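You operate a simulated robot arm through the tools that you are given. There is no shell and no other tool. Be economical: measure what you need, move in short steps, check, and stop when the job is done.

You are at the controls of a simulated robot arm. One attempt, no reset.

TASK
Shut the door, then drop the latch, shoot the bolt and turn the key.

Only the result counts: the job must be done as asked and must still hold three seconds after the hand-in. Knocking over, shifting, dropping, spilling or breaking anything else fails it.

THE ROBOT
A 7-joint arm with a two-finger parallel gripper, fixed in place. Base frame: the origin is at the foot of the arm, x ahead of it, y to its left, z up. Lengths are in m, angles in rad, forces in N, time in s.
With the tool pointing down near the work surface it reaches from about 0.1 to 0.7 m from the base axis. Its first joint turns from -2.897 to 2.897 rad. Payload 3.91 kg.
Tool frame: the origin (TCP) lies between the finger pads and is the grasp point; the fingertips stand 0.03 m ahead of it; z points along the fingers, y is the line along which they close. Largest opening 0.11 m; finger width 0.02, thickness 0.01; the body of the gripper, 0.048 by 0.112 m, starts 0.055 m behind the TCP.
Orientation is told as [roll, pitch, yaw] about the base's x, y, z axes, in that order, counted from this pose: with the fingers straight down and closing along the base's y, the tool's x points along the base's -x, its y along +y and its z along -z.

THE INTERFACE
- The arm moves only by the tool jog_arm. Its argument "rows" is one flat list of numbers, 7 for each row, row after row: the shift along the tool's x, y, z in m, then the turn, a rotation vector about the tool's x, y, z in rad, then the gripper command, from -1 (fully open) to 1 (shut), values between in proportion. In form: [dx, dy, dz, rx, ry, rz, jaw, dx, dy, dz, rx, ry, rz, jaw, ...]. A call has 1 to 20 rows; each row is the pose to reach, as a shift and turn from the pose commanded when the call began, along the tool's axes at that moment. Rows are played at 5 a second. More than 0.05 m and 0.15 rad between two rows, or a gripper value outside its range, and nothing of the call is played. Where a pose cannot be reached the arm comes as near as it can. A force on the tool above 40 N (or 10 N above the force at the start of the call, whichever is more), or a blocked arm, ends the call early, and 0.2 s more pass. Each finger travels about 0.153 m/s and halts on what it meets, pressing with about 44 N; the grip force reading is that of the motor and also rises with nothing between the fingers. The clock runs only during rows and for 0.2 s after the last one: add rows that repeat a pose to give the fingers time. The reply holds the time, the measured pose of the TCP, the force on the tool along the base axes, the opening and the grip force, in the units named above and with some noise, with the torque about the TCP (base axes, N m) and any sound that the robot's microphone picked up.
- Cameras (640 x 400 px; columns grow to the right, rows downward): "scene" is fixed at [0.0504, 0.4999, 1.6089]; the picture's right is [-0.31, -0.95, 0.00], its down [-0.68, 0.22, -0.70] and it looks along [0.67, -0.22, -0.71] (base axes); focal length 307 px, centre (320, 200). "wrist" rides on the gripper at [0.077, 0.007, -0.114] in the tool frame; the picture's right is [-0.09, 1.00, 0.00], its down [-0.80, -0.07, -0.59] and it looks along [-0.59, -0.05, 0.80] (tool axes); focal length 270 px, centre (320, 200). There is no depth. A picture from a camera that has moved, and an enlarged one, comes with that camera's place and axes in the base frame and with its lens.
- snapshot(camera): a new picture of that camera. No time passes.
- raise_lower(by): slides the trunk up (or, below 0, down) by that many m; the arm rides with it, the base frame stays. It gives what a move gives, with no picture.
- zoom(camera, box): a new picture of the part [left, top, right, bottom] of that camera's present view, enlarged. No time passes.
- finish_job(): hands the job in; it is judged then, once.

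Go step by step. Nothing tells you positions but the pictures and the camera data: compare them with the known pose of the tool, close in by small moves and look again before you grip or let go. The budget is 120 turns and 68 pictures, counting those below and the enlarged ones. Unless the task says otherwise, let go and move clear before handing in, and close with one line.

The tools are called by a JSON object that holds its "op" and its "data". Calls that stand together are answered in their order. jog_arm: Moves the arm, as the interface text tells. Its arguments: {"type":"object","properties":{"rows":{"type":"array","items":{"type":"number"}}},"required":["rows"]} The other tools are called the same way: raise_lower (by) slides the trunk up or down; snapshot (camera) takes a picture; zoom (camera, box) takes an enlarged picture of a part of a camera's view; finish_job () hands the job in.

At the start:

```text
t: 0.0
position: [0.3808, 0.1564, 1.3385]
tool_rot: [0.0, 0.0, 0.001]
contact_force: [-0.5, 0.7, 0.4]
wrist_torque: [0.01, 0.01, 0.02]
width: 0.11
finger_force: 0.0
trunk travel left (down, up): [-0.55, 0.06]
```

scene: 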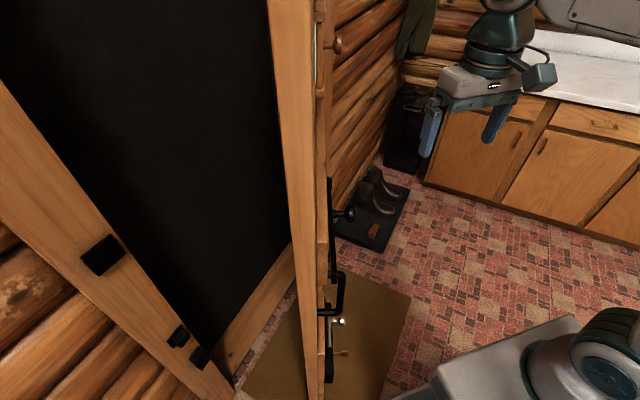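
wrist: 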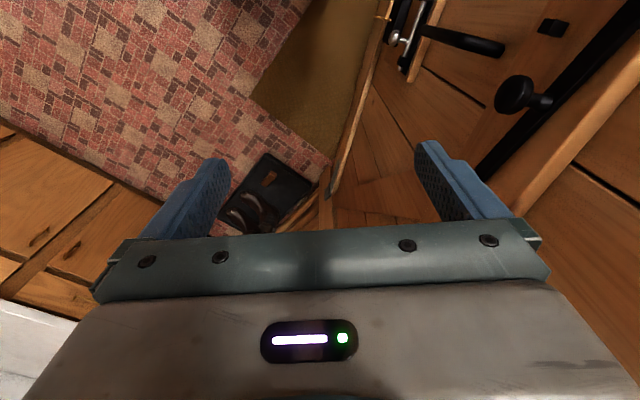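

The door stands open, seen edge-on from the scene camera, with the jamb and its keepers at the left. I'll look closer at both.

{"op": "zoom", "data": {"camera": "scene", "box": [260, 150, 420, 400]}}

{"op": "zoom", "data": {"camera": "wrist", "box": [320, 0, 640, 200]}}

{"op": "zoom", "data": {"camera": "scene", "box": [0, 180, 320, 400]}}

```text
1.60 times, centred on (340, 275) of scene
camera zoom: at [0.0504, 0.4999, 1.6089], right [-0.31, -0.95, 0.0], down [-0.68, 0.22, -0.7], along [0.67, -0.22, -0.71], focal length 491 px, centre (288, 80)
```

zoom: 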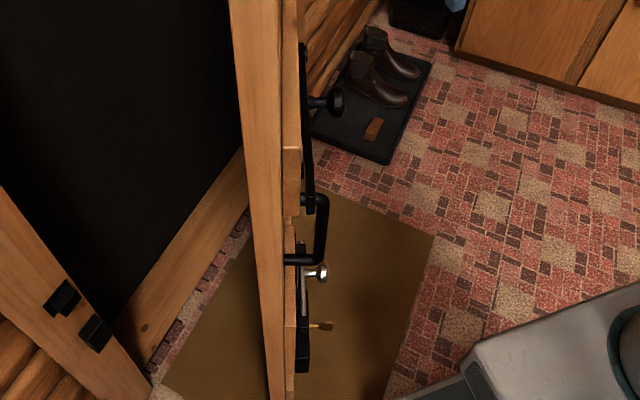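

```text
2.00 times, centred on (480, 100) of wrist
camera zoom: at [0.304, 0.165, 1.4525], right [0.09, 1.0, 0.0], down [0.8, -0.07, 0.59], along [0.59, -0.05, -0.8], focal length 541 px, centre (0, 400)
```

zoom: 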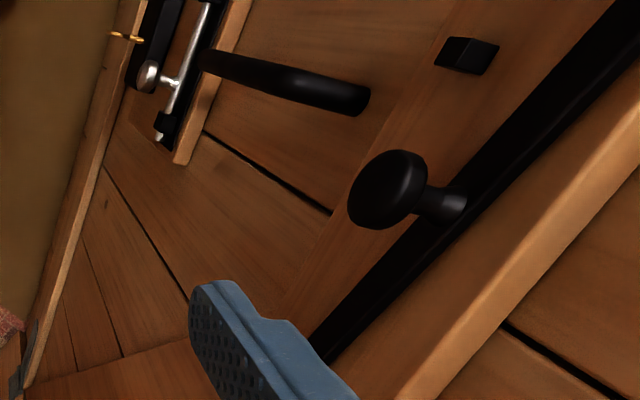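

```text
1.82 times, centred on (160, 290) of scene
camera zoom: at [0.0504, 0.4999, 1.6089], right [-0.31, -0.95, 0.0], down [-0.68, 0.22, -0.7], along [0.67, -0.22, -0.71], focal length 558 px, centre (611, 36)
```

zoom: 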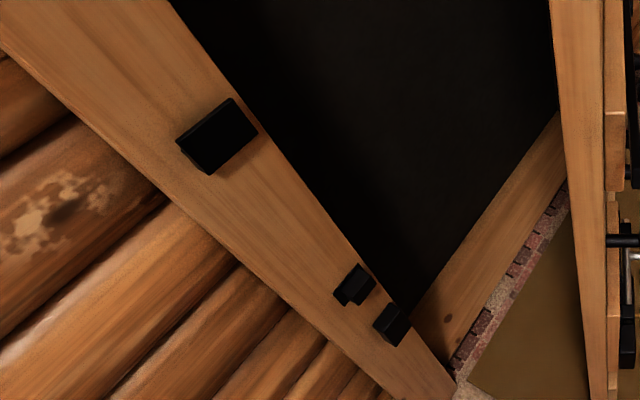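

The door is roughly 27° open; its inner face, with the latch, handle, bolt and key, faces the robot. I'll first turn the tool to point at the door face and back off a little so the wrist camera can see the hardware.

{"op": "jog_arm", "data": {"rows": [0.005, -0.006, 0.005, -0.128, -0.034, 0.034, -1, 0.01, -0.012, 0.01, -0.255, -0.068, 0.068, -1, 0.015, -0.018, 0.02, -0.383, -0.102, 0.102, -1, 0.02, -0.024, 0.03, -0.51, -0.137, 0.137, -1, 0.025, -0.03, 0.04, -0.638, -0.171, 0.171, -1, 0.03, -0.036, 0.05, -0.766, -0.205, 0.205, -1, 0.035, -0.042, 0.06, -0.893, -0.239, 0.239, -1, 0.04, -0.048, 0.07, -1.021, -0.273, 0.273, -1, 0.045, -0.054, 0.08, -1.148, -0.307, 0.307, -1, 0.05, -0.06, 0.09, -1.276, -0.342, 0.342, -1, 0.05, -0.066, 0.1, -1.403, -0.376, 0.376, -1, 0.05, -0.066, 0.1, -1.531, -0.41, 0.41, -1]}}

{"op": "snapshot", "data": {"camera": "wrist"}}

{"op": "snapshot", "data": {"camera": "scene"}}

```text
t: 2.6
position: [0.3678, 0.0716, 1.2673]
tool_rot: [1.572, 0.0, -0.521]
contact_force: [-0.8, 0.4, -0.2]
wrist_torque: [0.0, -0.01, 0.04]
width: 0.11
finger_force: 0.2
out of reach, approached as far as the arm can: row 10, 11, 12
trunk travel left (down, up): [-0.55, 0.06]
```

```text
62 pictures are left
camera wrist: at [0.2448, 0.012, 1.2744], right [0.08, -0.04, 1.0], down [0.4, -0.91, -0.07], along [0.91, 0.4, -0.05], focal length 270 px, centre (320, 200)
```

wrist: 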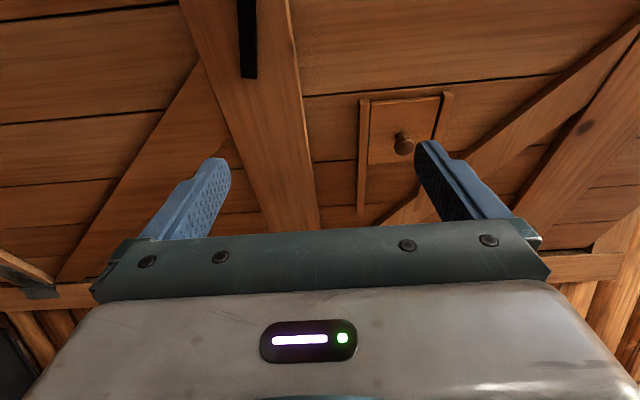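

```text
61 pictures are left
```

scene: 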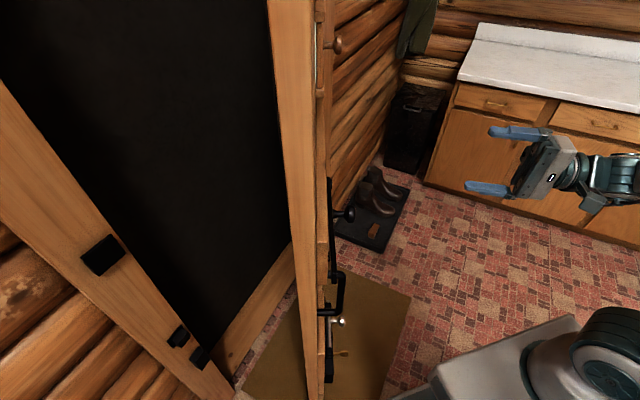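

The camera now looks along the door. I'll roll the tool so the camera sits above the fingers and looks down onto the door face.

{"op": "jog_arm", "data": {"rows": [0, 0, 0, 0, 0, 0.14, -1, 0, 0, 0, 0, 0, 0.28, -1, 0, 0, 0, 0, 0, 0.42, -1, 0, 0, 0, 0, 0, 0.56, -1, 0, 0, 0, 0, 0, 0.7, -1, 0, 0, 0, 0, 0, 0.84, -1, 0, 0, 0, 0, 0, 0.98, -1, 0, 0, 0, 0, 0, 1.12, -1, 0, 0, 0, 0, 0, 1.26, -1, 0, 0, 0, 0, 0, 1.4, -1, 0, 0, 0, 0, 0, 1.5, -1, 0, 0, 0, 0, 0, 1.57, -1]}}

{"op": "snapshot", "data": {"camera": "wrist"}}

```text
t: 5.2
position: [0.368, 0.0715, 1.2676]
tool_rot: [-0.415, 1.567, -2.508]
contact_force: [0.2, -0.1, 0.0]
wrist_torque: [0.02, 0.01, 0.0]
width: 0.1102
finger_force: 0.0
trunk travel left (down, up): [-0.55, 0.06]
```

```text
60 pictures are left
camera wrist: at [0.3168, -0.0297, 1.345], right [0.86, -0.5, -0.09], down [-0.36, -0.48, -0.8], along [0.35, 0.72, -0.59], focal length 270 px, centre (320, 200)
```

wrist: 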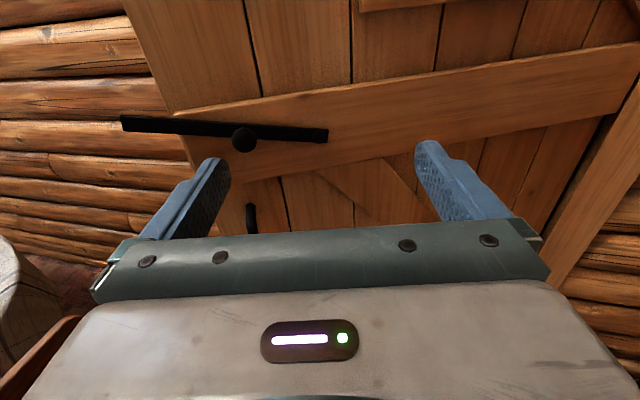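

The latch bar is held raised, its tip protruding past the door edge. A closer look.

{"op": "zoom", "data": {"camera": "wrist", "box": [100, 80, 360, 240]}}

```text
2.46 times, centred on (230, 160) of wrist
camera zoom: at [0.3168, -0.0297, 1.345], right [0.86, -0.5, -0.09], down [-0.36, -0.48, -0.8], along [0.35, 0.72, -0.59], focal length 665 px, centre (542, 298)
```

zoom: 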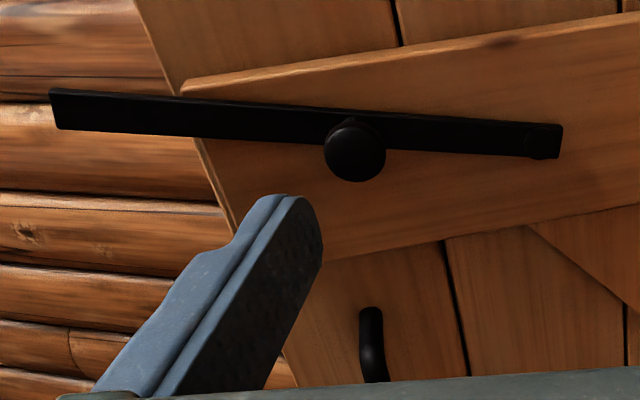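

I'll lower the trunk to see the bolt and key before closing anything.

{"op": "raise_lower", "data": {"by": -0.35}}

{"op": "snapshot", "data": {"camera": "wrist"}}

{"op": "snapshot", "data": {"camera": "scene"}}

```text
t: 8.6
position: [0.3676, 0.072, 0.9185]
tool_rot: [0.598, 1.568, -1.492]
contact_force: [0.6, 0.1, -0.2]
wrist_torque: [0.0, -0.01, 0.02]
width: 0.1104
finger_force: 0.0
trunk travel left (down, up): [-0.2, 0.41]
```

```text
58 pictures are left
camera wrist: at [0.3166, -0.0296, 0.995], right [0.86, -0.5, -0.09], down [-0.36, -0.48, -0.8], along [0.36, 0.72, -0.59], focal length 270 px, centre (320, 200)
```

wrist: 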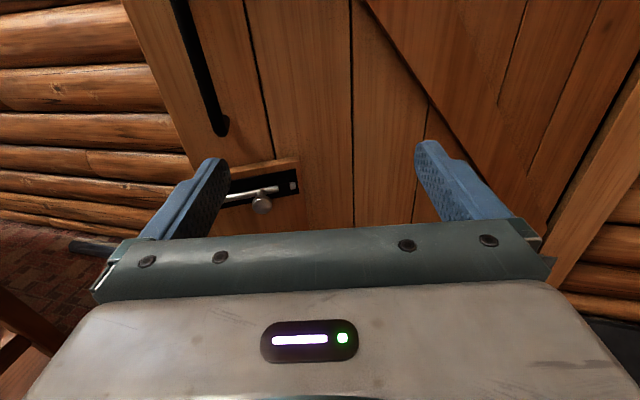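

```text
57 pictures are left
```

scene: 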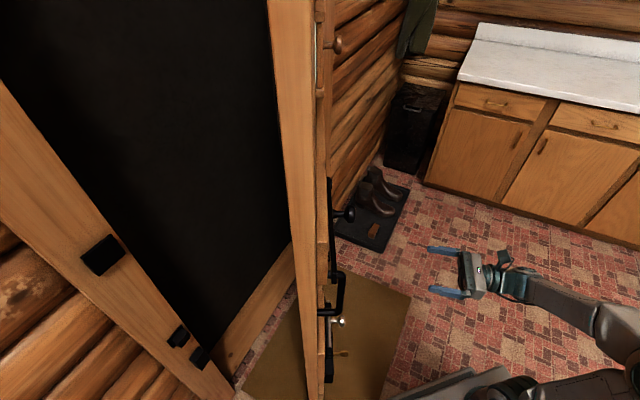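

The bolt appears; going the rest of the way down to see it and the key.

{"op": "raise_lower", "data": {"by": -0.19}}

{"op": "zoom", "data": {"camera": "wrist", "box": [120, 30, 380, 230]}}

```text
t: 10.7
position: [0.3678, 0.0718, 0.728]
tool_rot: [0.592, 1.568, -1.5]
contact_force: [0.5, 0.0, 0.1]
wrist_torque: [-0.01, 0.0, -0.03]
width: 0.11
finger_force: 0.0
trunk travel left (down, up): [-0.01, 0.6]
```

```text
2.00 times, centred on (250, 130) of wrist
camera zoom: at [0.3167, -0.0296, 0.805], right [0.86, -0.5, -0.09], down [-0.36, -0.48, -0.8], along [0.36, 0.72, -0.59], focal length 541 px, centre (460, 340)
```

zoom: 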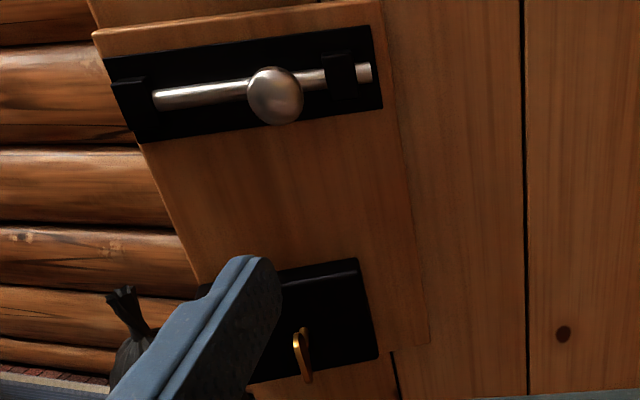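

Bolt and lock are withdrawn and the latch is up, so the door can swing shut freely. I'll raise to about z = 1.0, close the fingers, and approach the plain planks to the right of the handle.

{"op": "raise_lower", "data": {"by": 0.27}}

{"op": "jog_arm", "data": {"rows": [0, -0.01, 0.03, 0, 0, 0, 1, 0, -0.015, 0.06, 0, 0, 0, 1, 0, -0.02, 0.09, 0, 0, 0, 1, 0, -0.02, 0.12, 0, 0, 0, 1, 0, -0.02, 0.15, 0, 0, 0, 1, 0, -0.02, 0.18, 0, 0, 0, 1, 0, -0.02, 0.2, 0, 0, 0, 1]}}

{"op": "snapshot", "data": {"camera": "wrist"}}

{"op": "snapshot", "data": {"camera": "scene"}}

```text
t: 13.4
position: [0.3678, 0.0725, 0.9979]
tool_rot: [0.589, 1.571, -1.501]
contact_force: [0.9, -0.6, 0.1]
wrist_torque: [-0.02, -0.01, 0.02]
width: 0.11
finger_force: 0.0
trunk travel left (down, up): [-0.28, 0.33]
```

```text
t: 15.1
position: [0.4496, 0.2563, 0.9991]
tool_rot: [0.591, 1.568, -1.502]
contact_force: [-0.7, 0.4, 0.0]
wrist_torque: [-0.03, 0.01, -0.04]
width: 0.0
finger_force: 38.4
out of reach, approached as far as the arm can: row 1
trunk travel left (down, up): [-0.28, 0.33]
```

```text
55 pictures are left
camera wrist: at [0.3991, 0.1552, 1.0753], right [0.86, -0.5, -0.09], down [-0.36, -0.48, -0.8], along [0.36, 0.72, -0.59], focal length 270 px, centre (320, 200)
```

wrist: 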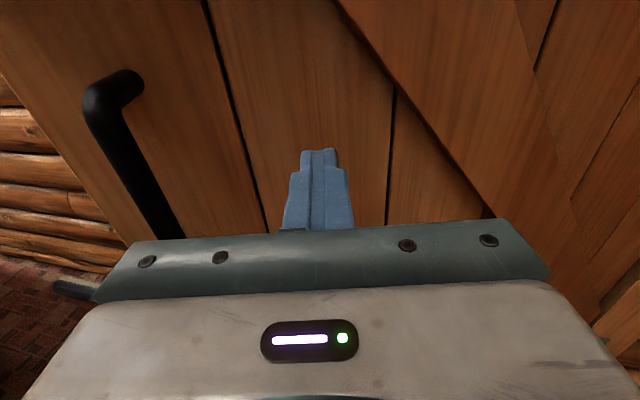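

```text
54 pictures are left
```

scene: 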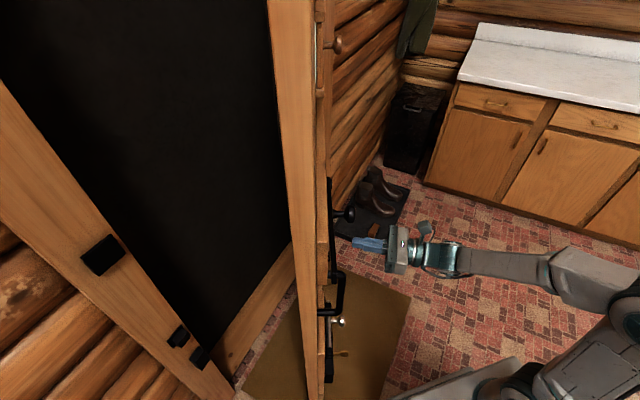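

Fingertips are just short of the plank, clear of the handle. I'll push steadily along the door's arc.

{"op": "jog_arm", "data": {"rows": [0, -0.008, 0.025, 0, 0, 0, 1, 0, -0.016, 0.05, 0, 0, 0, 1, 0, -0.024, 0.075, 0, 0, 0, 1, 0, -0.032, 0.1, 0, 0, 0, 1, 0, -0.038, 0.125, 0, 0, 0, 1, 0, -0.044, 0.15, 0, 0, 0, 1, 0, -0.05, 0.175, 0, 0, 0, 1, 0, -0.056, 0.2, 0, 0, 0, 1]}}

{"op": "snapshot", "data": {"camera": "scene"}}

```text
t: 16.9
position: [0.5002, 0.4574, 0.9952]
tool_rot: [0.415, 1.568, -1.676]
contact_force: [-0.6, -1.1, -0.1]
wrist_torque: [0.01, -0.04, 0.02]
width: 0.0
finger_force: 37.5
trunk travel left (down, up): [-0.28, 0.33]
```

```text
53 pictures are left
```

scene: 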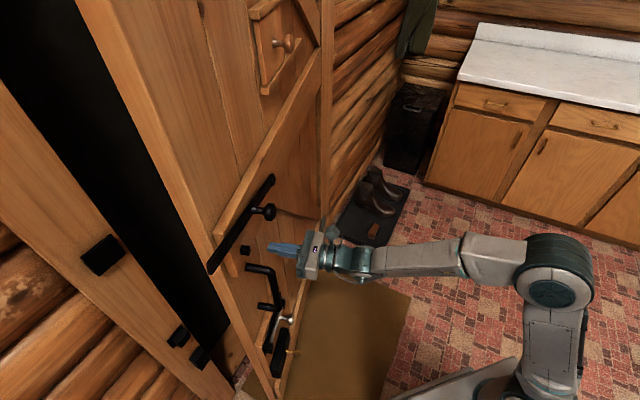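

The door is swinging well, lightly. Continue in smaller steps until it meets the stop.

{"op": "jog_arm", "data": {"rows": [0, -0.006, 0.025, 0, 0, 0, 1, 0, -0.012, 0.05, 0, 0, 0, 1, 0, -0.018, 0.075, 0, 0, 0, 1, 0, -0.022, 0.095, 0, 0, 0, 1, 0, -0.026, 0.115, 0, 0, 0, 1, 0, -0.029, 0.13, 0, 0, 0, 1]}}

{"op": "snapshot", "data": {"camera": "scene"}}

```text
t: 18.2
position: [0.5385, 0.5837, 0.9964]
tool_rot: [0.449, 1.568, -1.642]
contact_force: [-0.4, -0.6, -0.6]
wrist_torque: [0.0, -0.01, -0.01]
width: 0.0
finger_force: 37.8
trunk travel left (down, up): [-0.28, 0.33]
```

```text
52 pictures are left
```

scene: 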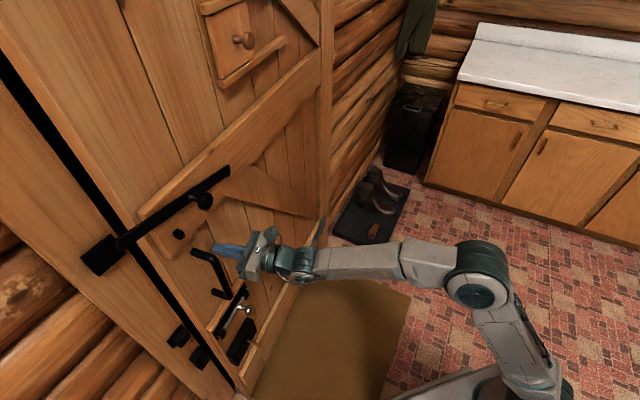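

Nearly shut; I'll check the latch tip clears its keeper before the final push.

{"op": "zoom", "data": {"camera": "scene", "box": [60, 150, 260, 400]}}

```text
1.60 times, centred on (160, 275) of scene
camera zoom: at [0.0504, 0.4999, 1.6089], right [-0.31, -0.95, 0.0], down [-0.68, 0.22, -0.7], along [0.67, -0.22, -0.71], focal length 491 px, centre (576, 80)
```

zoom: 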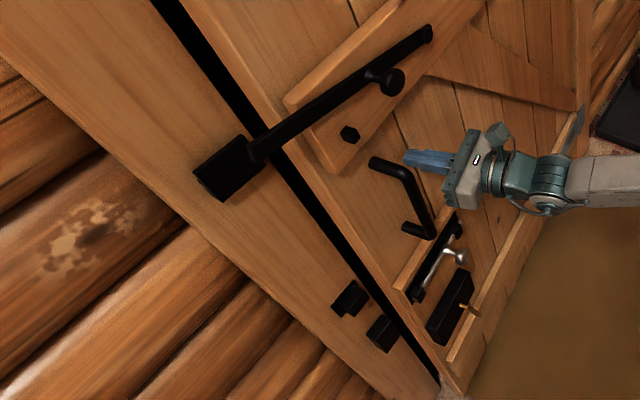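

{"op": "jog_arm", "data": {"rows": [0, -0.003, 0.015, 0, 0, 0, 1, 0, -0.006, 0.03, 0, 0, 0, 1, 0, -0.008, 0.04, 0, 0, 0, 1, 0, -0.01, 0.05, 0, 0, 0, 1, 0, -0.012, 0.06, 0, 0, 0, 1]}}

{"op": "zoom", "data": {"camera": "scene", "box": [60, 150, 260, 400]}}

```text
t: 19.4
position: [0.5598, 0.6429, 0.9962]
tool_rot: [0.502, 1.569, -1.59]
contact_force: [0.4, 0.3, -0.5]
wrist_torque: [-0.02, -0.01, 0.0]
width: 0.0004
finger_force: 37.7
trunk travel left (down, up): [-0.28, 0.33]
```

```text
1.60 times, centred on (160, 275) of scene
camera zoom: at [0.0504, 0.4999, 1.6089], right [-0.31, -0.95, 0.0], down [-0.68, 0.22, -0.7], along [0.67, -0.22, -0.71], focal length 491 px, centre (576, 80)
```

zoom: 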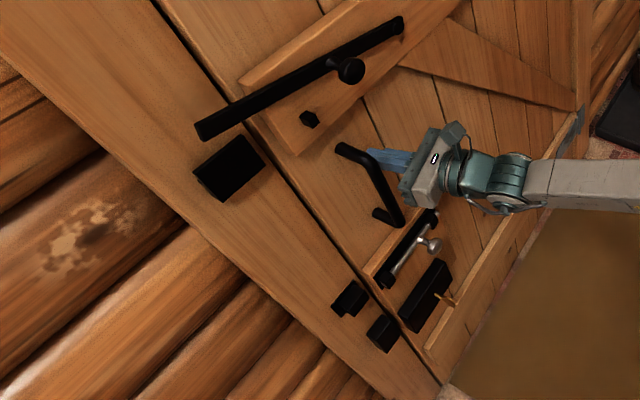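

The bar is above its keeper. Pushing a little further to seat the door on its stop.

{"op": "jog_arm", "data": {"rows": [0, -0.002, 0.012, 0, 0, 0, 1, 0, -0.004, 0.024, 0, 0, 0, 1, 0, -0.006, 0.036, 0, 0, 0, 1, 0, -0.008, 0.048, 0, 0, 0, 1]}}

{"op": "zoom", "data": {"camera": "scene", "box": [60, 150, 260, 400]}}

```text
t: 20.4
position: [0.5719, 0.6768, 0.9969]
tool_rot: [0.319, 1.564, -1.775]
contact_force: [-28.6, -40.0, -2.7]
wrist_torque: [-0.06, -0.06, -0.27]
width: 0.0001
finger_force: 38.0
trunk travel left (down, up): [-0.28, 0.33]
stopped in row 4: the force on the tool passed its limit at 65 N (the readings are from after the stop); the commanded pose is now the measured one
```

```text
1.60 times, centred on (160, 275) of scene
camera zoom: at [0.0504, 0.4999, 1.6089], right [-0.31, -0.95, 0.0], down [-0.68, 0.22, -0.7], along [0.67, -0.22, -0.71], focal length 491 px, centre (576, 80)
```

zoom: 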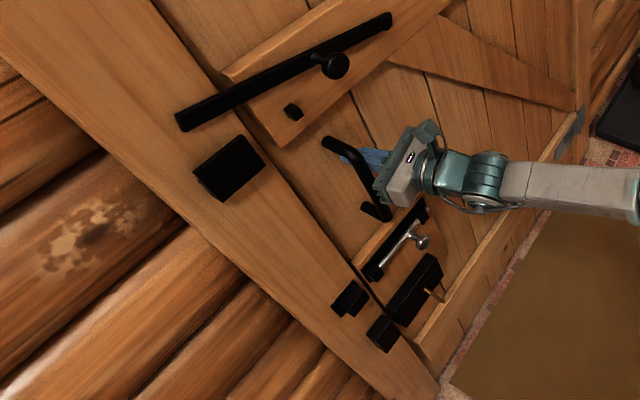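

The door is seated (firm normal reaction). Now back off and rise above the latch knob.

{"op": "jog_arm", "data": {"rows": [0, 0, -0.04, 0, 0, 0, 1, 0, 0, -0.08, 0, 0, 0, 1, 0, 0, -0.12, 0, 0, 0, 1]}}

{"op": "raise_lower", "data": {"by": 0.27}}

{"op": "snapshot", "data": {"camera": "wrist"}}

{"op": "snapshot", "data": {"camera": "scene"}}

```text
t: 21.2
position: [0.5117, 0.5738, 0.9948]
tool_rot: [0.112, 1.56, -1.98]
contact_force: [-0.7, -0.6, 0.2]
wrist_torque: [-0.03, 0.01, 0.01]
width: 0.0
finger_force: 37.8
trunk travel left (down, up): [-0.28, 0.33]
```

```text
t: 23.9
position: [0.5126, 0.5759, 1.2646]
tool_rot: [0.104, 1.559, -1.99]
contact_force: [-0.6, 0.0, -0.3]
wrist_torque: [-0.03, -0.01, 0.0]
width: 0.0002
finger_force: 37.6
trunk travel left (down, up): [-0.55, 0.06]
```

```text
48 pictures are left
camera wrist: at [0.4627, 0.4744, 1.3426], right [0.86, -0.5, -0.09], down [-0.36, -0.49, -0.79], along [0.35, 0.72, -0.6], focal length 270 px, centre (320, 200)
```

wrist: 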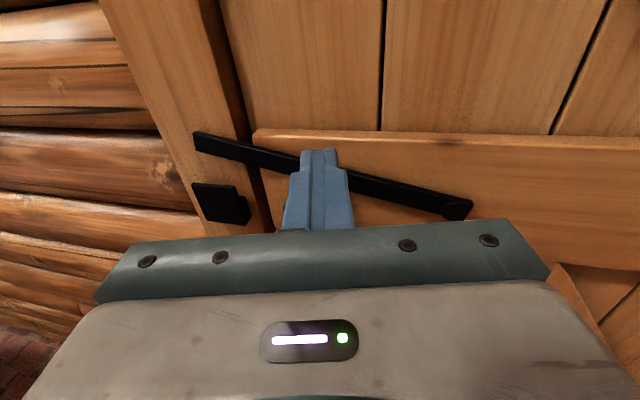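

```text
47 pictures are left
```

scene: 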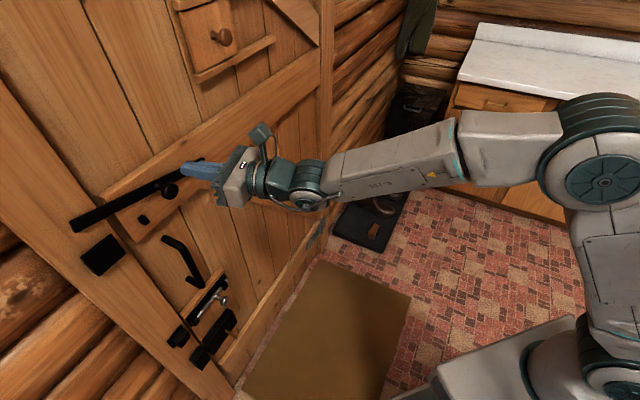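

The door stayed shut. The fingers are in line with the knob; I'll move in above it and press down gently.

{"op": "jog_arm", "data": {"rows": [0, 0, 0.035, 0, 0, 0, 1, 0, 0, 0.068, 0, 0, 0, 1, -0.012, 0, 0.068, 0, 0, 0, 1, -0.024, 0, 0.068, 0, 0, 0, 1, -0.036, 0, 0.068, 0, 0, 0, 1, -0.046, 0, 0.068, 0, 0, 0, 1]}}

{"op": "snapshot", "data": {"camera": "wrist"}}

{"op": "zoom", "data": {"camera": "scene", "box": [60, 120, 260, 280]}}

```text
t: 25.3
position: [0.5474, 0.6336, 1.2172]
tool_rot: [0.076, 1.557, -2.017]
contact_force: [0.6, -0.5, 0.3]
wrist_torque: [0.01, -0.01, 0.02]
width: 0.0001
finger_force: 37.6
trunk travel left (down, up): [-0.55, 0.06]
```

```text
46 pictures are left
camera wrist: at [0.4967, 0.5329, 1.2947], right [0.86, -0.5, -0.09], down [-0.36, -0.49, -0.79], along [0.35, 0.72, -0.6], focal length 270 px, centre (320, 200)
```

wrist: 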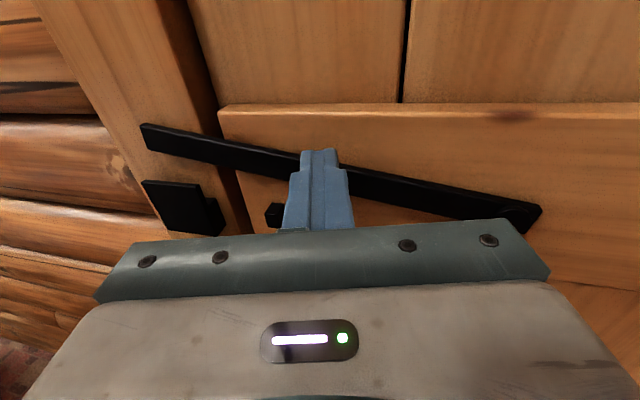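

```text
2.50 times, centred on (160, 200) of scene
camera zoom: at [0.0504, 0.4999, 1.6089], right [-0.31, -0.95, 0.0], down [-0.68, 0.22, -0.7], along [0.67, -0.22, -0.71], focal length 767 px, centre (720, 200)
```

zoom: 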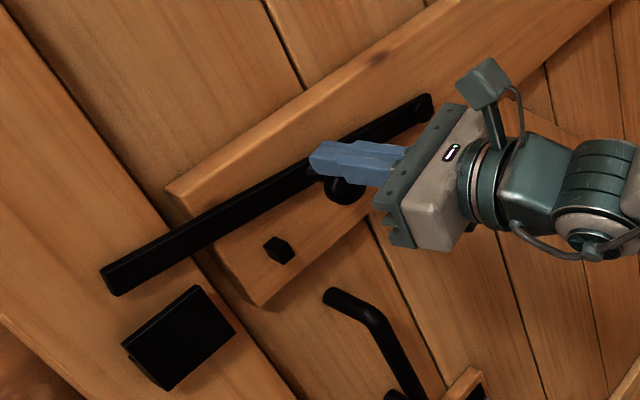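

Fingers sit right on top of the knob. Pressing down now.

{"op": "jog_arm", "data": {"rows": [-0.01, 0, 0, 0, 0, 0, 1, -0.02, 0, 0, 0, 0, 0, 1, -0.03, 0, 0, 0, 0, 0, 1, -0.04, 0, 0, 0, 0, 0, 1, -0.05, 0, 0, 0, 0, 0, 1, -0.06, 0, 0, 0, 0, 0, 1]}}

{"op": "snapshot", "data": {"camera": "wrist"}}

{"op": "zoom", "data": {"camera": "scene", "box": [60, 120, 260, 280]}}

```text
t: 26.4
position: [0.547, 0.6335, 1.1968]
tool_rot: [2.976, 1.549, 0.885]
contact_force: [0.0, 2.1, 9.5]
wrist_torque: [0.15, -0.07, 0.08]
width: 0.0001
finger_force: 37.1
trunk travel left (down, up): [-0.55, 0.06]
stopped in row 5: the force on the tool passed its limit at 46 N (the readings are from after the stop); the commanded pose is now the measured one
```

```text
44 pictures are left
camera wrist: at [0.4955, 0.5312, 1.2705], right [0.87, -0.49, -0.08], down [-0.35, -0.47, -0.81], along [0.36, 0.73, -0.57], focal length 270 px, centre (320, 200)
```

wrist: 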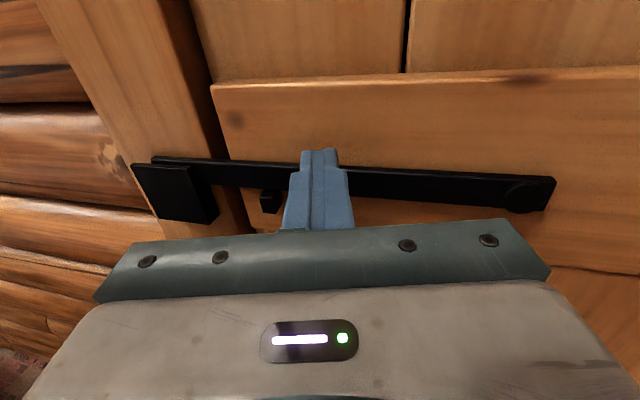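

```text
2.50 times, centred on (160, 200) of scene
camera zoom: at [0.0504, 0.4999, 1.6089], right [-0.31, -0.95, 0.0], down [-0.68, 0.22, -0.7], along [0.67, -0.22, -0.71], focal length 767 px, centre (720, 200)
```

zoom: 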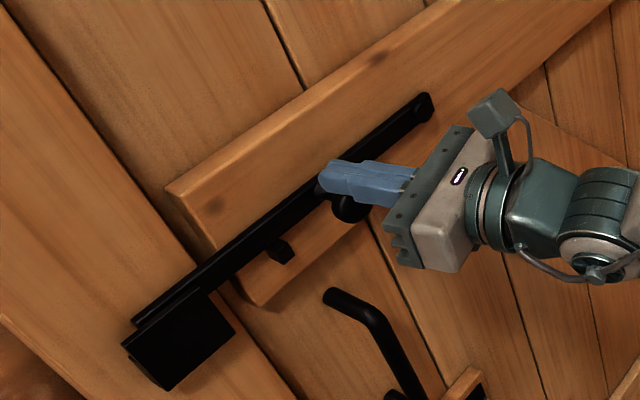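

{"op": "zoom", "data": {"camera": "wrist", "box": [110, 130, 330, 240]}}

```text
2.91 times, centred on (220, 185) of wrist
camera zoom: at [0.4955, 0.5312, 1.2705], right [0.87, -0.49, -0.08], down [-0.35, -0.47, -0.81], along [0.36, 0.73, -0.57], focal length 786 px, centre (611, 244)
```

zoom: 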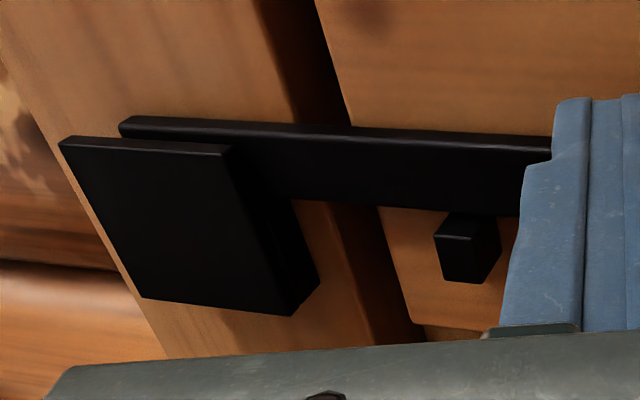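

The latch bar is down on its stop, behind the keeper. I'll back off, shift right and lower to the bolt.

{"op": "jog_arm", "data": {"rows": [0.012, 0, 0, 0, 0, 0, 1, 0.012, 0, -0.04, 0, 0, 0, 1, 0.012, 0.01, -0.08, 0, 0, 0, 1, 0.012, 0.03, -0.11, 0, 0, 0, 1, 0.012, 0.05, -0.11, 0, 0, 0, 1]}}

{"op": "raise_lower", "data": {"by": -0.46}}

{"op": "snapshot", "data": {"camera": "wrist"}}

{"op": "zoom", "data": {"camera": "scene", "box": [60, 150, 260, 400]}}

```text
t: 27.6
position: [0.5358, 0.5135, 1.2039]
tool_rot: [2.961, 1.555, 0.87]
contact_force: [0.5, -0.2, -1.0]
wrist_torque: [-0.01, 0.03, 0.01]
width: 0.0001
finger_force: 38.2
trunk travel left (down, up): [-0.55, 0.06]
```

```text
refused: -0.46 is not a number from -0.4 to 0.4
```

```text
41 pictures are left
camera wrist: at [0.4835, 0.4125, 1.2787], right [0.86, -0.49, -0.09], down [-0.35, -0.47, -0.81], along [0.36, 0.73, -0.58], focal length 270 px, centre (320, 200)
```

wrist: 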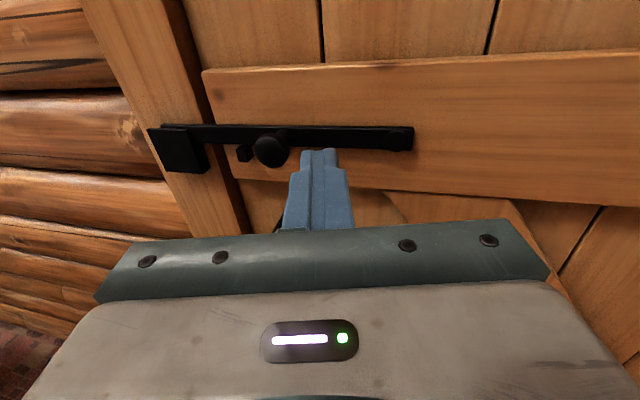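

```text
1.60 times, centred on (160, 275) of scene
camera zoom: at [0.0504, 0.4999, 1.6089], right [-0.31, -0.95, 0.0], down [-0.68, 0.22, -0.7], along [0.67, -0.22, -0.71], focal length 491 px, centre (576, 80)
```

zoom: 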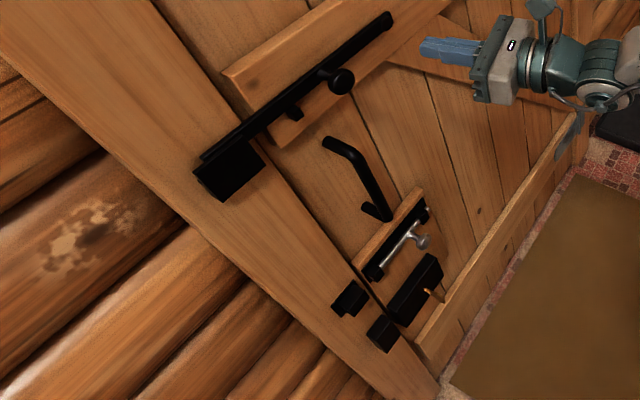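

The latch stays dropped. Lower in two moves.

{"op": "raise_lower", "data": {"by": -0.4}}

{"op": "raise_lower", "data": {"by": -0.06}}

{"op": "snapshot", "data": {"camera": "wrist"}}

{"op": "zoom", "data": {"camera": "scene", "box": [130, 240, 290, 400]}}

```text
t: 31.4
position: [0.5349, 0.5153, 0.8051]
tool_rot: [2.942, 1.555, 0.851]
contact_force: [0.2, 0.3, -0.5]
wrist_torque: [0.02, -0.01, 0.02]
width: 0.0
finger_force: 37.6
trunk travel left (down, up): [-0.15, 0.46]
```

```text
t: 32.4
position: [0.5351, 0.5151, 0.7442]
tool_rot: [2.942, 1.555, 0.852]
contact_force: [-0.3, -0.2, -1.4]
wrist_torque: [-0.04, 0.0, 0.0]
width: 0.0
finger_force: 37.0
trunk travel left (down, up): [-0.09, 0.52]
```

```text
39 pictures are left
camera wrist: at [0.4832, 0.4129, 0.819], right [0.86, -0.49, -0.08], down [-0.35, -0.47, -0.81], along [0.36, 0.73, -0.58], focal length 270 px, centre (320, 200)
```

wrist: 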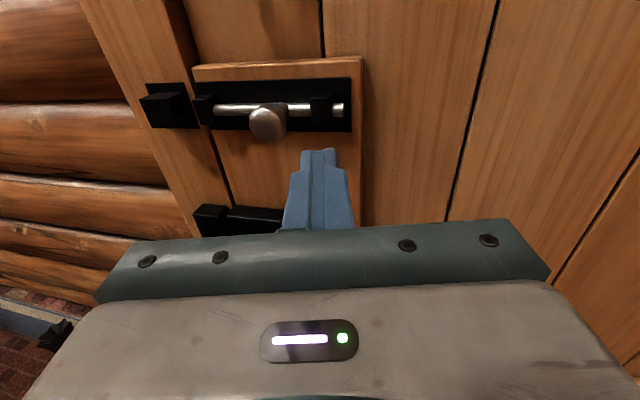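

```text
2.50 times, centred on (210, 320) of scene
camera zoom: at [0.0504, 0.4999, 1.6089], right [-0.31, -0.95, 0.0], down [-0.68, 0.22, -0.7], along [0.67, -0.22, -0.71], focal length 767 px, centre (595, -100)
```

zoom: 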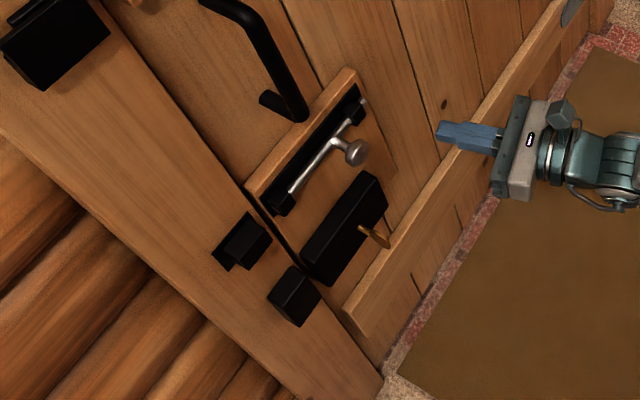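

Triangulated bolt knob at about (0.551, 0.637, 0.742). I'll move in just right of it, then push it toward the jamb.

{"op": "jog_arm", "data": {"rows": [0, 0, 0.035, 0, 0, 0, 1, 0, 0, 0.07, 0, 0, 0, 1, 0, 0, 0.098, 0, 0, 0, 1]}}

{"op": "snapshot", "data": {"camera": "wrist"}}

```text
t: 33.2
position: [0.5828, 0.6027, 0.7457]
tool_rot: [2.95, 1.554, 0.859]
contact_force: [1.3, -1.0, -0.1]
wrist_torque: [-0.03, 0.04, 0.0]
width: 0.0
finger_force: 37.3
trunk travel left (down, up): [-0.09, 0.52]
```

```text
37 pictures are left
camera wrist: at [0.5302, 0.4999, 0.8205], right [0.87, -0.49, -0.08], down [-0.35, -0.47, -0.81], along [0.36, 0.73, -0.58], focal length 270 px, centre (320, 200)
```

wrist: 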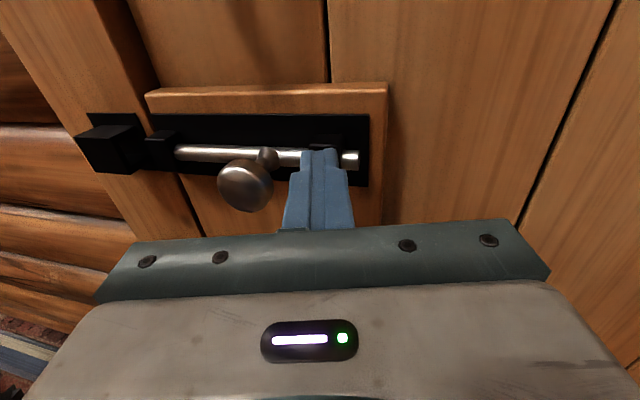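

Fingers are right of the knob. Pushing left.

{"op": "jog_arm", "data": {"rows": [0, -0.015, 0, 0, 0, 0, 1, 0, -0.03, 0, 0, 0, 0, 1, 0, -0.042, 0, 0, 0, 0, 1, 0, -0.054, 0, 0, 0, 0, 1, 0, -0.066, 0, 0, 0, 0, 1, 0, -0.078, 0, 0, 0, 0, 1, 0, -0.09, 0, 0, 0, 0, 1]}}

{"op": "snapshot", "data": {"camera": "wrist"}}

{"op": "zoom", "data": {"camera": "scene", "box": [130, 240, 290, 400]}}

```text
t: 34.8
position: [0.527, 0.633, 0.742]
tool_rot: [-3.014, 1.56, 1.165]
contact_force: [24.7, -4.7, 13.7]
wrist_torque: [0.36, -0.14, -0.72]
width: 0.0
finger_force: 37.9
out of reach, approached as far as the arm can: row 6, 7
trunk travel left (down, up): [-0.09, 0.52]
```

```text
36 pictures are left
camera wrist: at [0.4748, 0.531, 0.8171], right [0.86, -0.5, -0.09], down [-0.36, -0.47, -0.81], along [0.37, 0.73, -0.58], focal length 270 px, centre (320, 200)
```

wrist: 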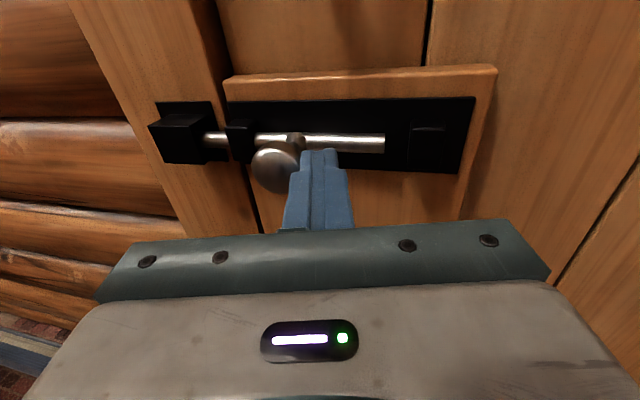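

```text
2.50 times, centred on (210, 320) of scene
camera zoom: at [0.0504, 0.4999, 1.6089], right [-0.31, -0.95, 0.0], down [-0.68, 0.22, -0.7], along [0.67, -0.22, -0.71], focal length 767 px, centre (595, -100)
```

zoom: 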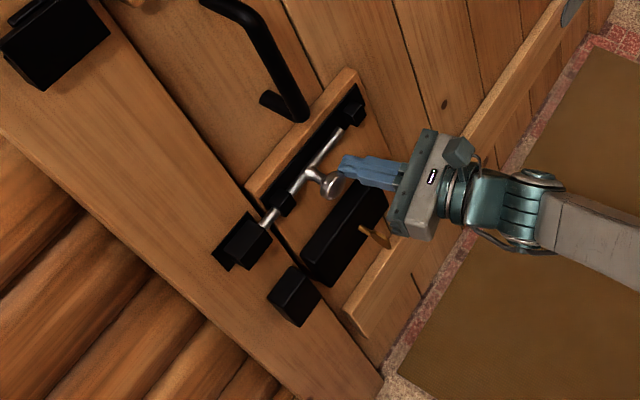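

The bolt has entered its keeper. I'll press a bit more to see whether it's at the end of its travel.

{"op": "jog_arm", "data": {"rows": [0, -0.006, -0.004, 0, 0, 0, 1, 0, -0.012, -0.008, 0, 0, 0, 1, 0, -0.02, -0.01, 0, 0, 0, 1, 0, -0.028, -0.012, 0, 0, 0, 1]}}

{"op": "snapshot", "data": {"camera": "wrist"}}

```text
t: 35.8
position: [0.5228, 0.6297, 0.7363]
tool_rot: [2.781, 1.562, 0.676]
contact_force: [28.3, -25.1, -6.6]
wrist_torque: [-0.11, 0.15, -1.06]
width: 0.0
finger_force: 37.7
out of reach, approached as far as the arm can: row 2, 3, 4
trunk travel left (down, up): [-0.09, 0.52]
```

```text
34 pictures are left
camera wrist: at [0.4711, 0.5284, 0.8125], right [0.86, -0.51, -0.09], down [-0.36, -0.47, -0.81], along [0.37, 0.72, -0.59], focal length 270 px, centre (320, 200)
```

wrist: 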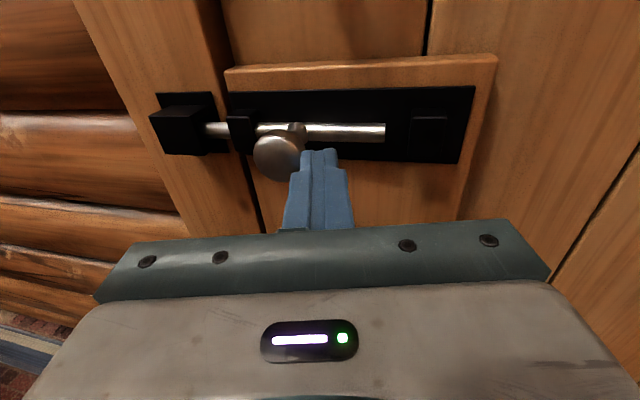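

The bolt no longer moves under nearly 40 N, so it is at its end stop. Now backing off and descending to the key with the jaws opening.

{"op": "jog_arm", "data": {"rows": [0, 0.012, 0, 0, 0, 0, 1, 0, 0.012, -0.04, 0, 0, 0, 1, 0, 0.012, -0.08, 0, 0, 0, 1, 0, 0.012, -0.11, 0, 0, 0, 1, -0.03, 0.015, -0.12, 0, 0, 0, 0, -0.06, 0.02, -0.12, 0, 0, 0, -0.2]}}

{"op": "raise_lower", "data": {"by": -0.08}}

{"op": "snapshot", "data": {"camera": "wrist"}}

{"op": "zoom", "data": {"camera": "scene", "box": [130, 240, 290, 400]}}

```text
t: 37.2
position: [0.4754, 0.5205, 0.6934]
tool_rot: [2.93, 1.557, 0.845]
contact_force: [-0.1, -0.4, 0.8]
wrist_torque: [-0.01, 0.01, 0.0]
width: 0.0661
finger_force: 0.0
out of reach, approached as far as the arm can: row 5, 6
trunk travel left (down, up): [-0.09, 0.52]
```

```text
t: 38.4
position: [0.4735, 0.521, 0.6129]
tool_rot: [2.899, 1.558, 0.814]
contact_force: [-0.2, 0.3, -1.2]
wrist_torque: [0.02, -0.03, 0.0]
width: 0.0659
finger_force: 0.0
trunk travel left (down, up): [-0.01, 0.6]
```

```text
33 pictures are left
camera wrist: at [0.4238, 0.4185, 0.6884], right [0.87, -0.49, -0.08], down [-0.35, -0.47, -0.81], along [0.36, 0.73, -0.58], focal length 270 px, centre (320, 200)
```

wrist: 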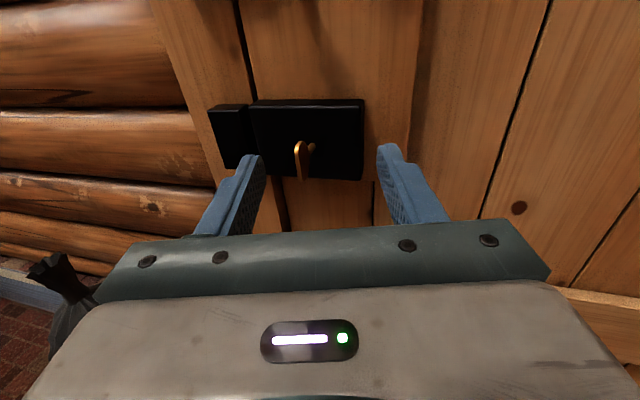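

```text
2.50 times, centred on (210, 320) of scene
camera zoom: at [0.0504, 0.4999, 1.6089], right [-0.31, -0.95, 0.0], down [-0.68, 0.22, -0.7], along [0.67, -0.22, -0.71], focal length 767 px, centre (595, -100)
```

zoom: 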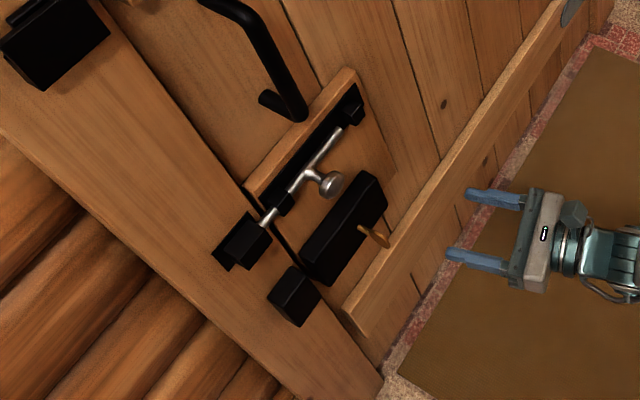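

{"op": "zoom", "data": {"camera": "wrist", "box": [250, 90, 390, 200]}}

{"op": "zoom", "data": {"camera": "scene", "box": [190, 310, 254, 350]}}

```text
3.64 times, centred on (320, 145) of wrist
camera zoom: at [0.4238, 0.4185, 0.6884], right [0.87, -0.49, -0.08], down [-0.35, -0.47, -0.81], along [0.36, 0.73, -0.58], focal length 983 px, centre (320, 400)
```

zoom: 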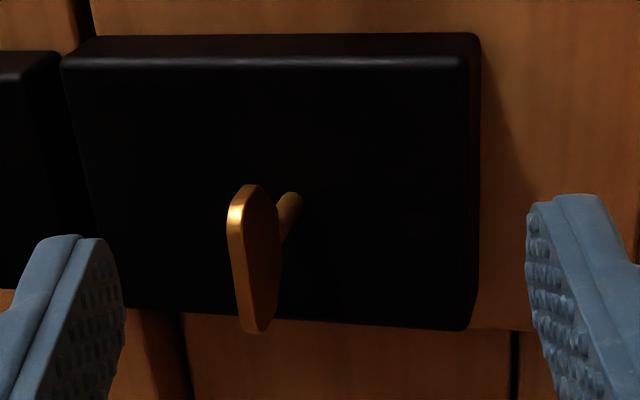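

```text
10.00 times, centred on (222, 330) of scene
camera zoom: at [0.0504, 0.4999, 1.6089], right [-0.31, -0.95, 0.0], down [-0.68, 0.22, -0.7], along [0.67, -0.22, -0.71], focal length 3069 px, centre (1300, -1100)
```

zoom: 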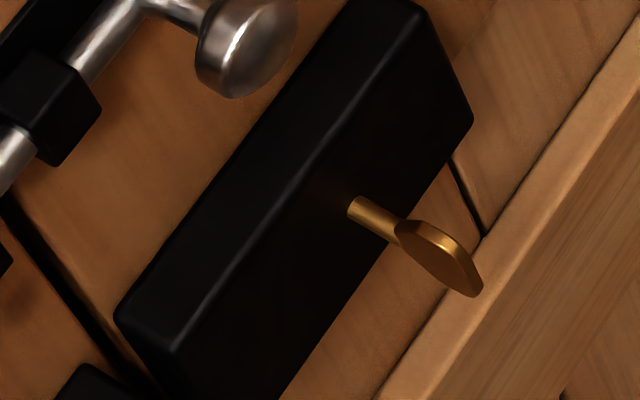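

From the lens data the closed door's normal points at about 44° (not 60°), and the key bow sits at about (0.522, 0.649, 0.557) with the lock face about 0.035 m behind it. I'll yaw the tool to align with the key axis and go down to its height.

{"op": "jog_arm", "data": {"rows": [-0.01, 0, 0, -0.1, 0, 0, -0.3, -0.02, 0, 0, -0.2, 0, 0, -0.3, -0.04, 0, 0, -0.28, 0, 0, -0.3, -0.055, 0, 0, -0.28, 0, 0, -0.3]}}

{"op": "snapshot", "data": {"camera": "wrist"}}

```text
t: 39.4
position: [0.4728, 0.5191, 0.6084]
tool_rot: [0.034, 1.528, -2.078]
contact_force: [0.6, 1.0, 0.0]
wrist_torque: [-0.04, 0.0, 0.04]
width: 0.0715
finger_force: 0.0
out of reach, approached as far as the arm can: row 1, 2, 3, 4
trunk travel left (down, up): [-0.01, 0.6]
```

```text
29 pictures are left
camera wrist: at [0.4222, 0.4208, 0.6893], right [0.85, -0.51, -0.09], down [-0.38, -0.5, -0.78], along [0.36, 0.69, -0.63], focal length 270 px, centre (320, 200)
```

wrist: 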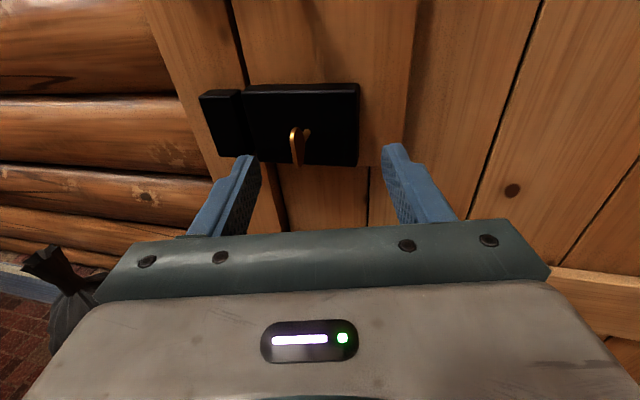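

A wrist limit stops the level pose this low, so I'll come in pitched down about 20° with the jaws still closing horizontally across the key's flat; I'll move to a standoff in front of it.

{"op": "jog_arm", "data": {"rows": [0, -0.015, 0.01, -0.08, -0.12, 0.015, -0.3, -0.005, -0.025, 0.025, -0.16, -0.24, 0.03, -0.3, -0.01, -0.035, 0.04, -0.25, -0.34, 0.045, -0.3, -0.016, -0.045, 0.057, -0.25, -0.4, 0.05, -0.3]}}

{"op": "snapshot", "data": {"camera": "wrist"}}

```text
t: 40.4
position: [0.463, 0.589, 0.5913]
tool_rot: [0.032, 1.127, -2.337]
contact_force: [0.1, 0.7, 0.0]
wrist_torque: [0.02, 0.0, 0.0]
width: 0.0716
finger_force: 0.1
trunk travel left (down, up): [-0.01, 0.6]
```

```text
28 pictures are left
camera wrist: at [0.4162, 0.5374, 0.7093], right [0.67, -0.74, -0.07], down [-0.67, -0.57, -0.47], along [0.31, 0.36, -0.88], focal length 270 px, centre (320, 200)
```

wrist: 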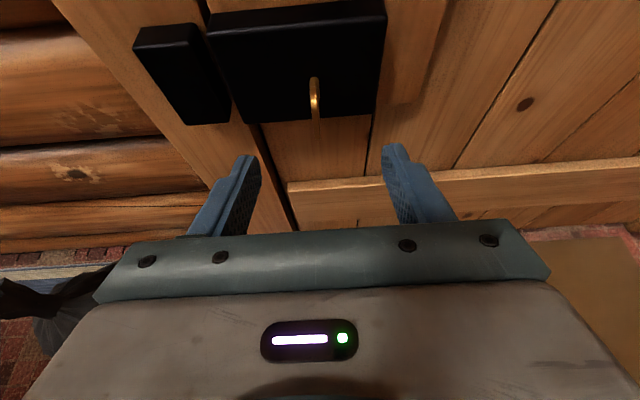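

The key is edge-on between the fingers. From here, farther out, I'll test whether the tool can be levelled to line up with the key axis (position kept just back of the key).

{"op": "jog_arm", "data": {"rows": [-0.01, 0, 0.02, 0, 0.1, 0, -0.3, -0.015, 0, 0.03, 0, 0.2, 0, -0.3, -0.02, 0, 0.035, 0, 0.3, 0, -0.3, -0.025, 0, 0.035, 0, 0.4, 0, -0.3]}}

{"op": "snapshot", "data": {"camera": "wrist"}}

```text
t: 41.6
position: [0.4753, 0.605, 0.5951]
tool_rot: [-1.637, 1.519, 2.29]
contact_force: [0.3, -0.8, 0.2]
wrist_torque: [-0.06, 0.04, 0.04]
width: 0.0716
finger_force: 0.1
trunk travel left (down, up): [-0.01, 0.6]
stopped in row 4: the arm was blocked; the commanded pose is now the measured one
```

```text
27 pictures are left
camera wrist: at [0.4024, 0.5169, 0.6712], right [0.7, -0.7, -0.14], down [-0.5, -0.34, -0.8], along [0.51, 0.63, -0.59], focal length 270 px, centre (320, 200)
```

wrist: 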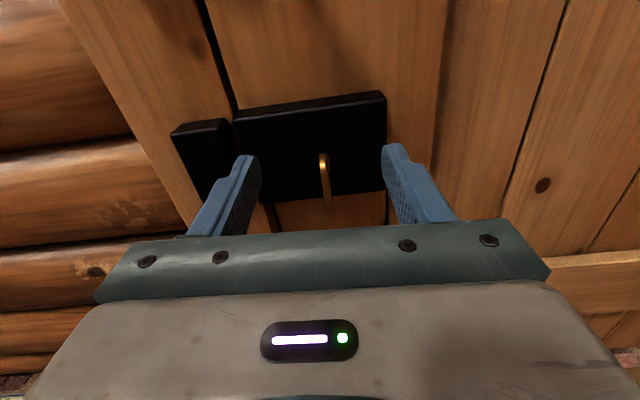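

It levelled but the arm is at a limit there. I'll settle for a slight downward pitch (~0.2 rad) at the key's height, 5 cm back.

{"op": "jog_arm", "data": {"rows": [-0.008, 0.001, 0.004, 0, -0.1, -0.02, -0.3, -0.018, 0.002, 0.01, 0, -0.2, -0.05, -0.3, -0.028, 0.002, 0.0156, 0, -0.2, -0.05, -0.3]}}

{"op": "snapshot", "data": {"camera": "wrist"}}

{"op": "zoom", "data": {"camera": "scene", "box": [130, 240, 290, 400]}}

```text
t: 42.4
position: [0.4876, 0.6157, 0.5636]
tool_rot: [0.006, 1.369, -2.345]
contact_force: [0.4, -0.9, 0.1]
wrist_torque: [0.0, 0.0, 0.01]
width: 0.0715
finger_force: 0.2
trunk travel left (down, up): [-0.01, 0.6]
```

```text
26 pictures are left
camera wrist: at [0.4244, 0.5433, 0.6622], right [0.7, -0.71, -0.09], down [-0.57, -0.48, -0.67], along [0.43, 0.51, -0.74], focal length 270 px, centre (320, 200)
```

wrist: 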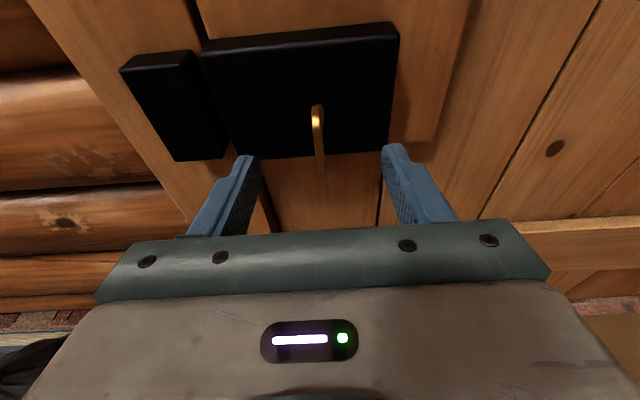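

```text
2.50 times, centred on (210, 320) of scene
camera zoom: at [0.0504, 0.4999, 1.6089], right [-0.31, -0.95, 0.0], down [-0.68, 0.22, -0.7], along [0.67, -0.22, -0.71], focal length 767 px, centre (595, -100)
```

zoom: 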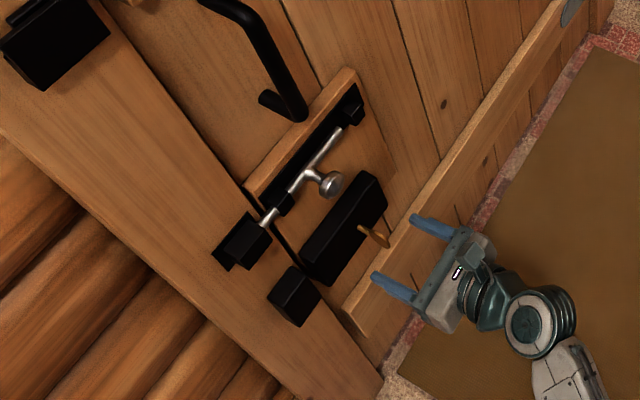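

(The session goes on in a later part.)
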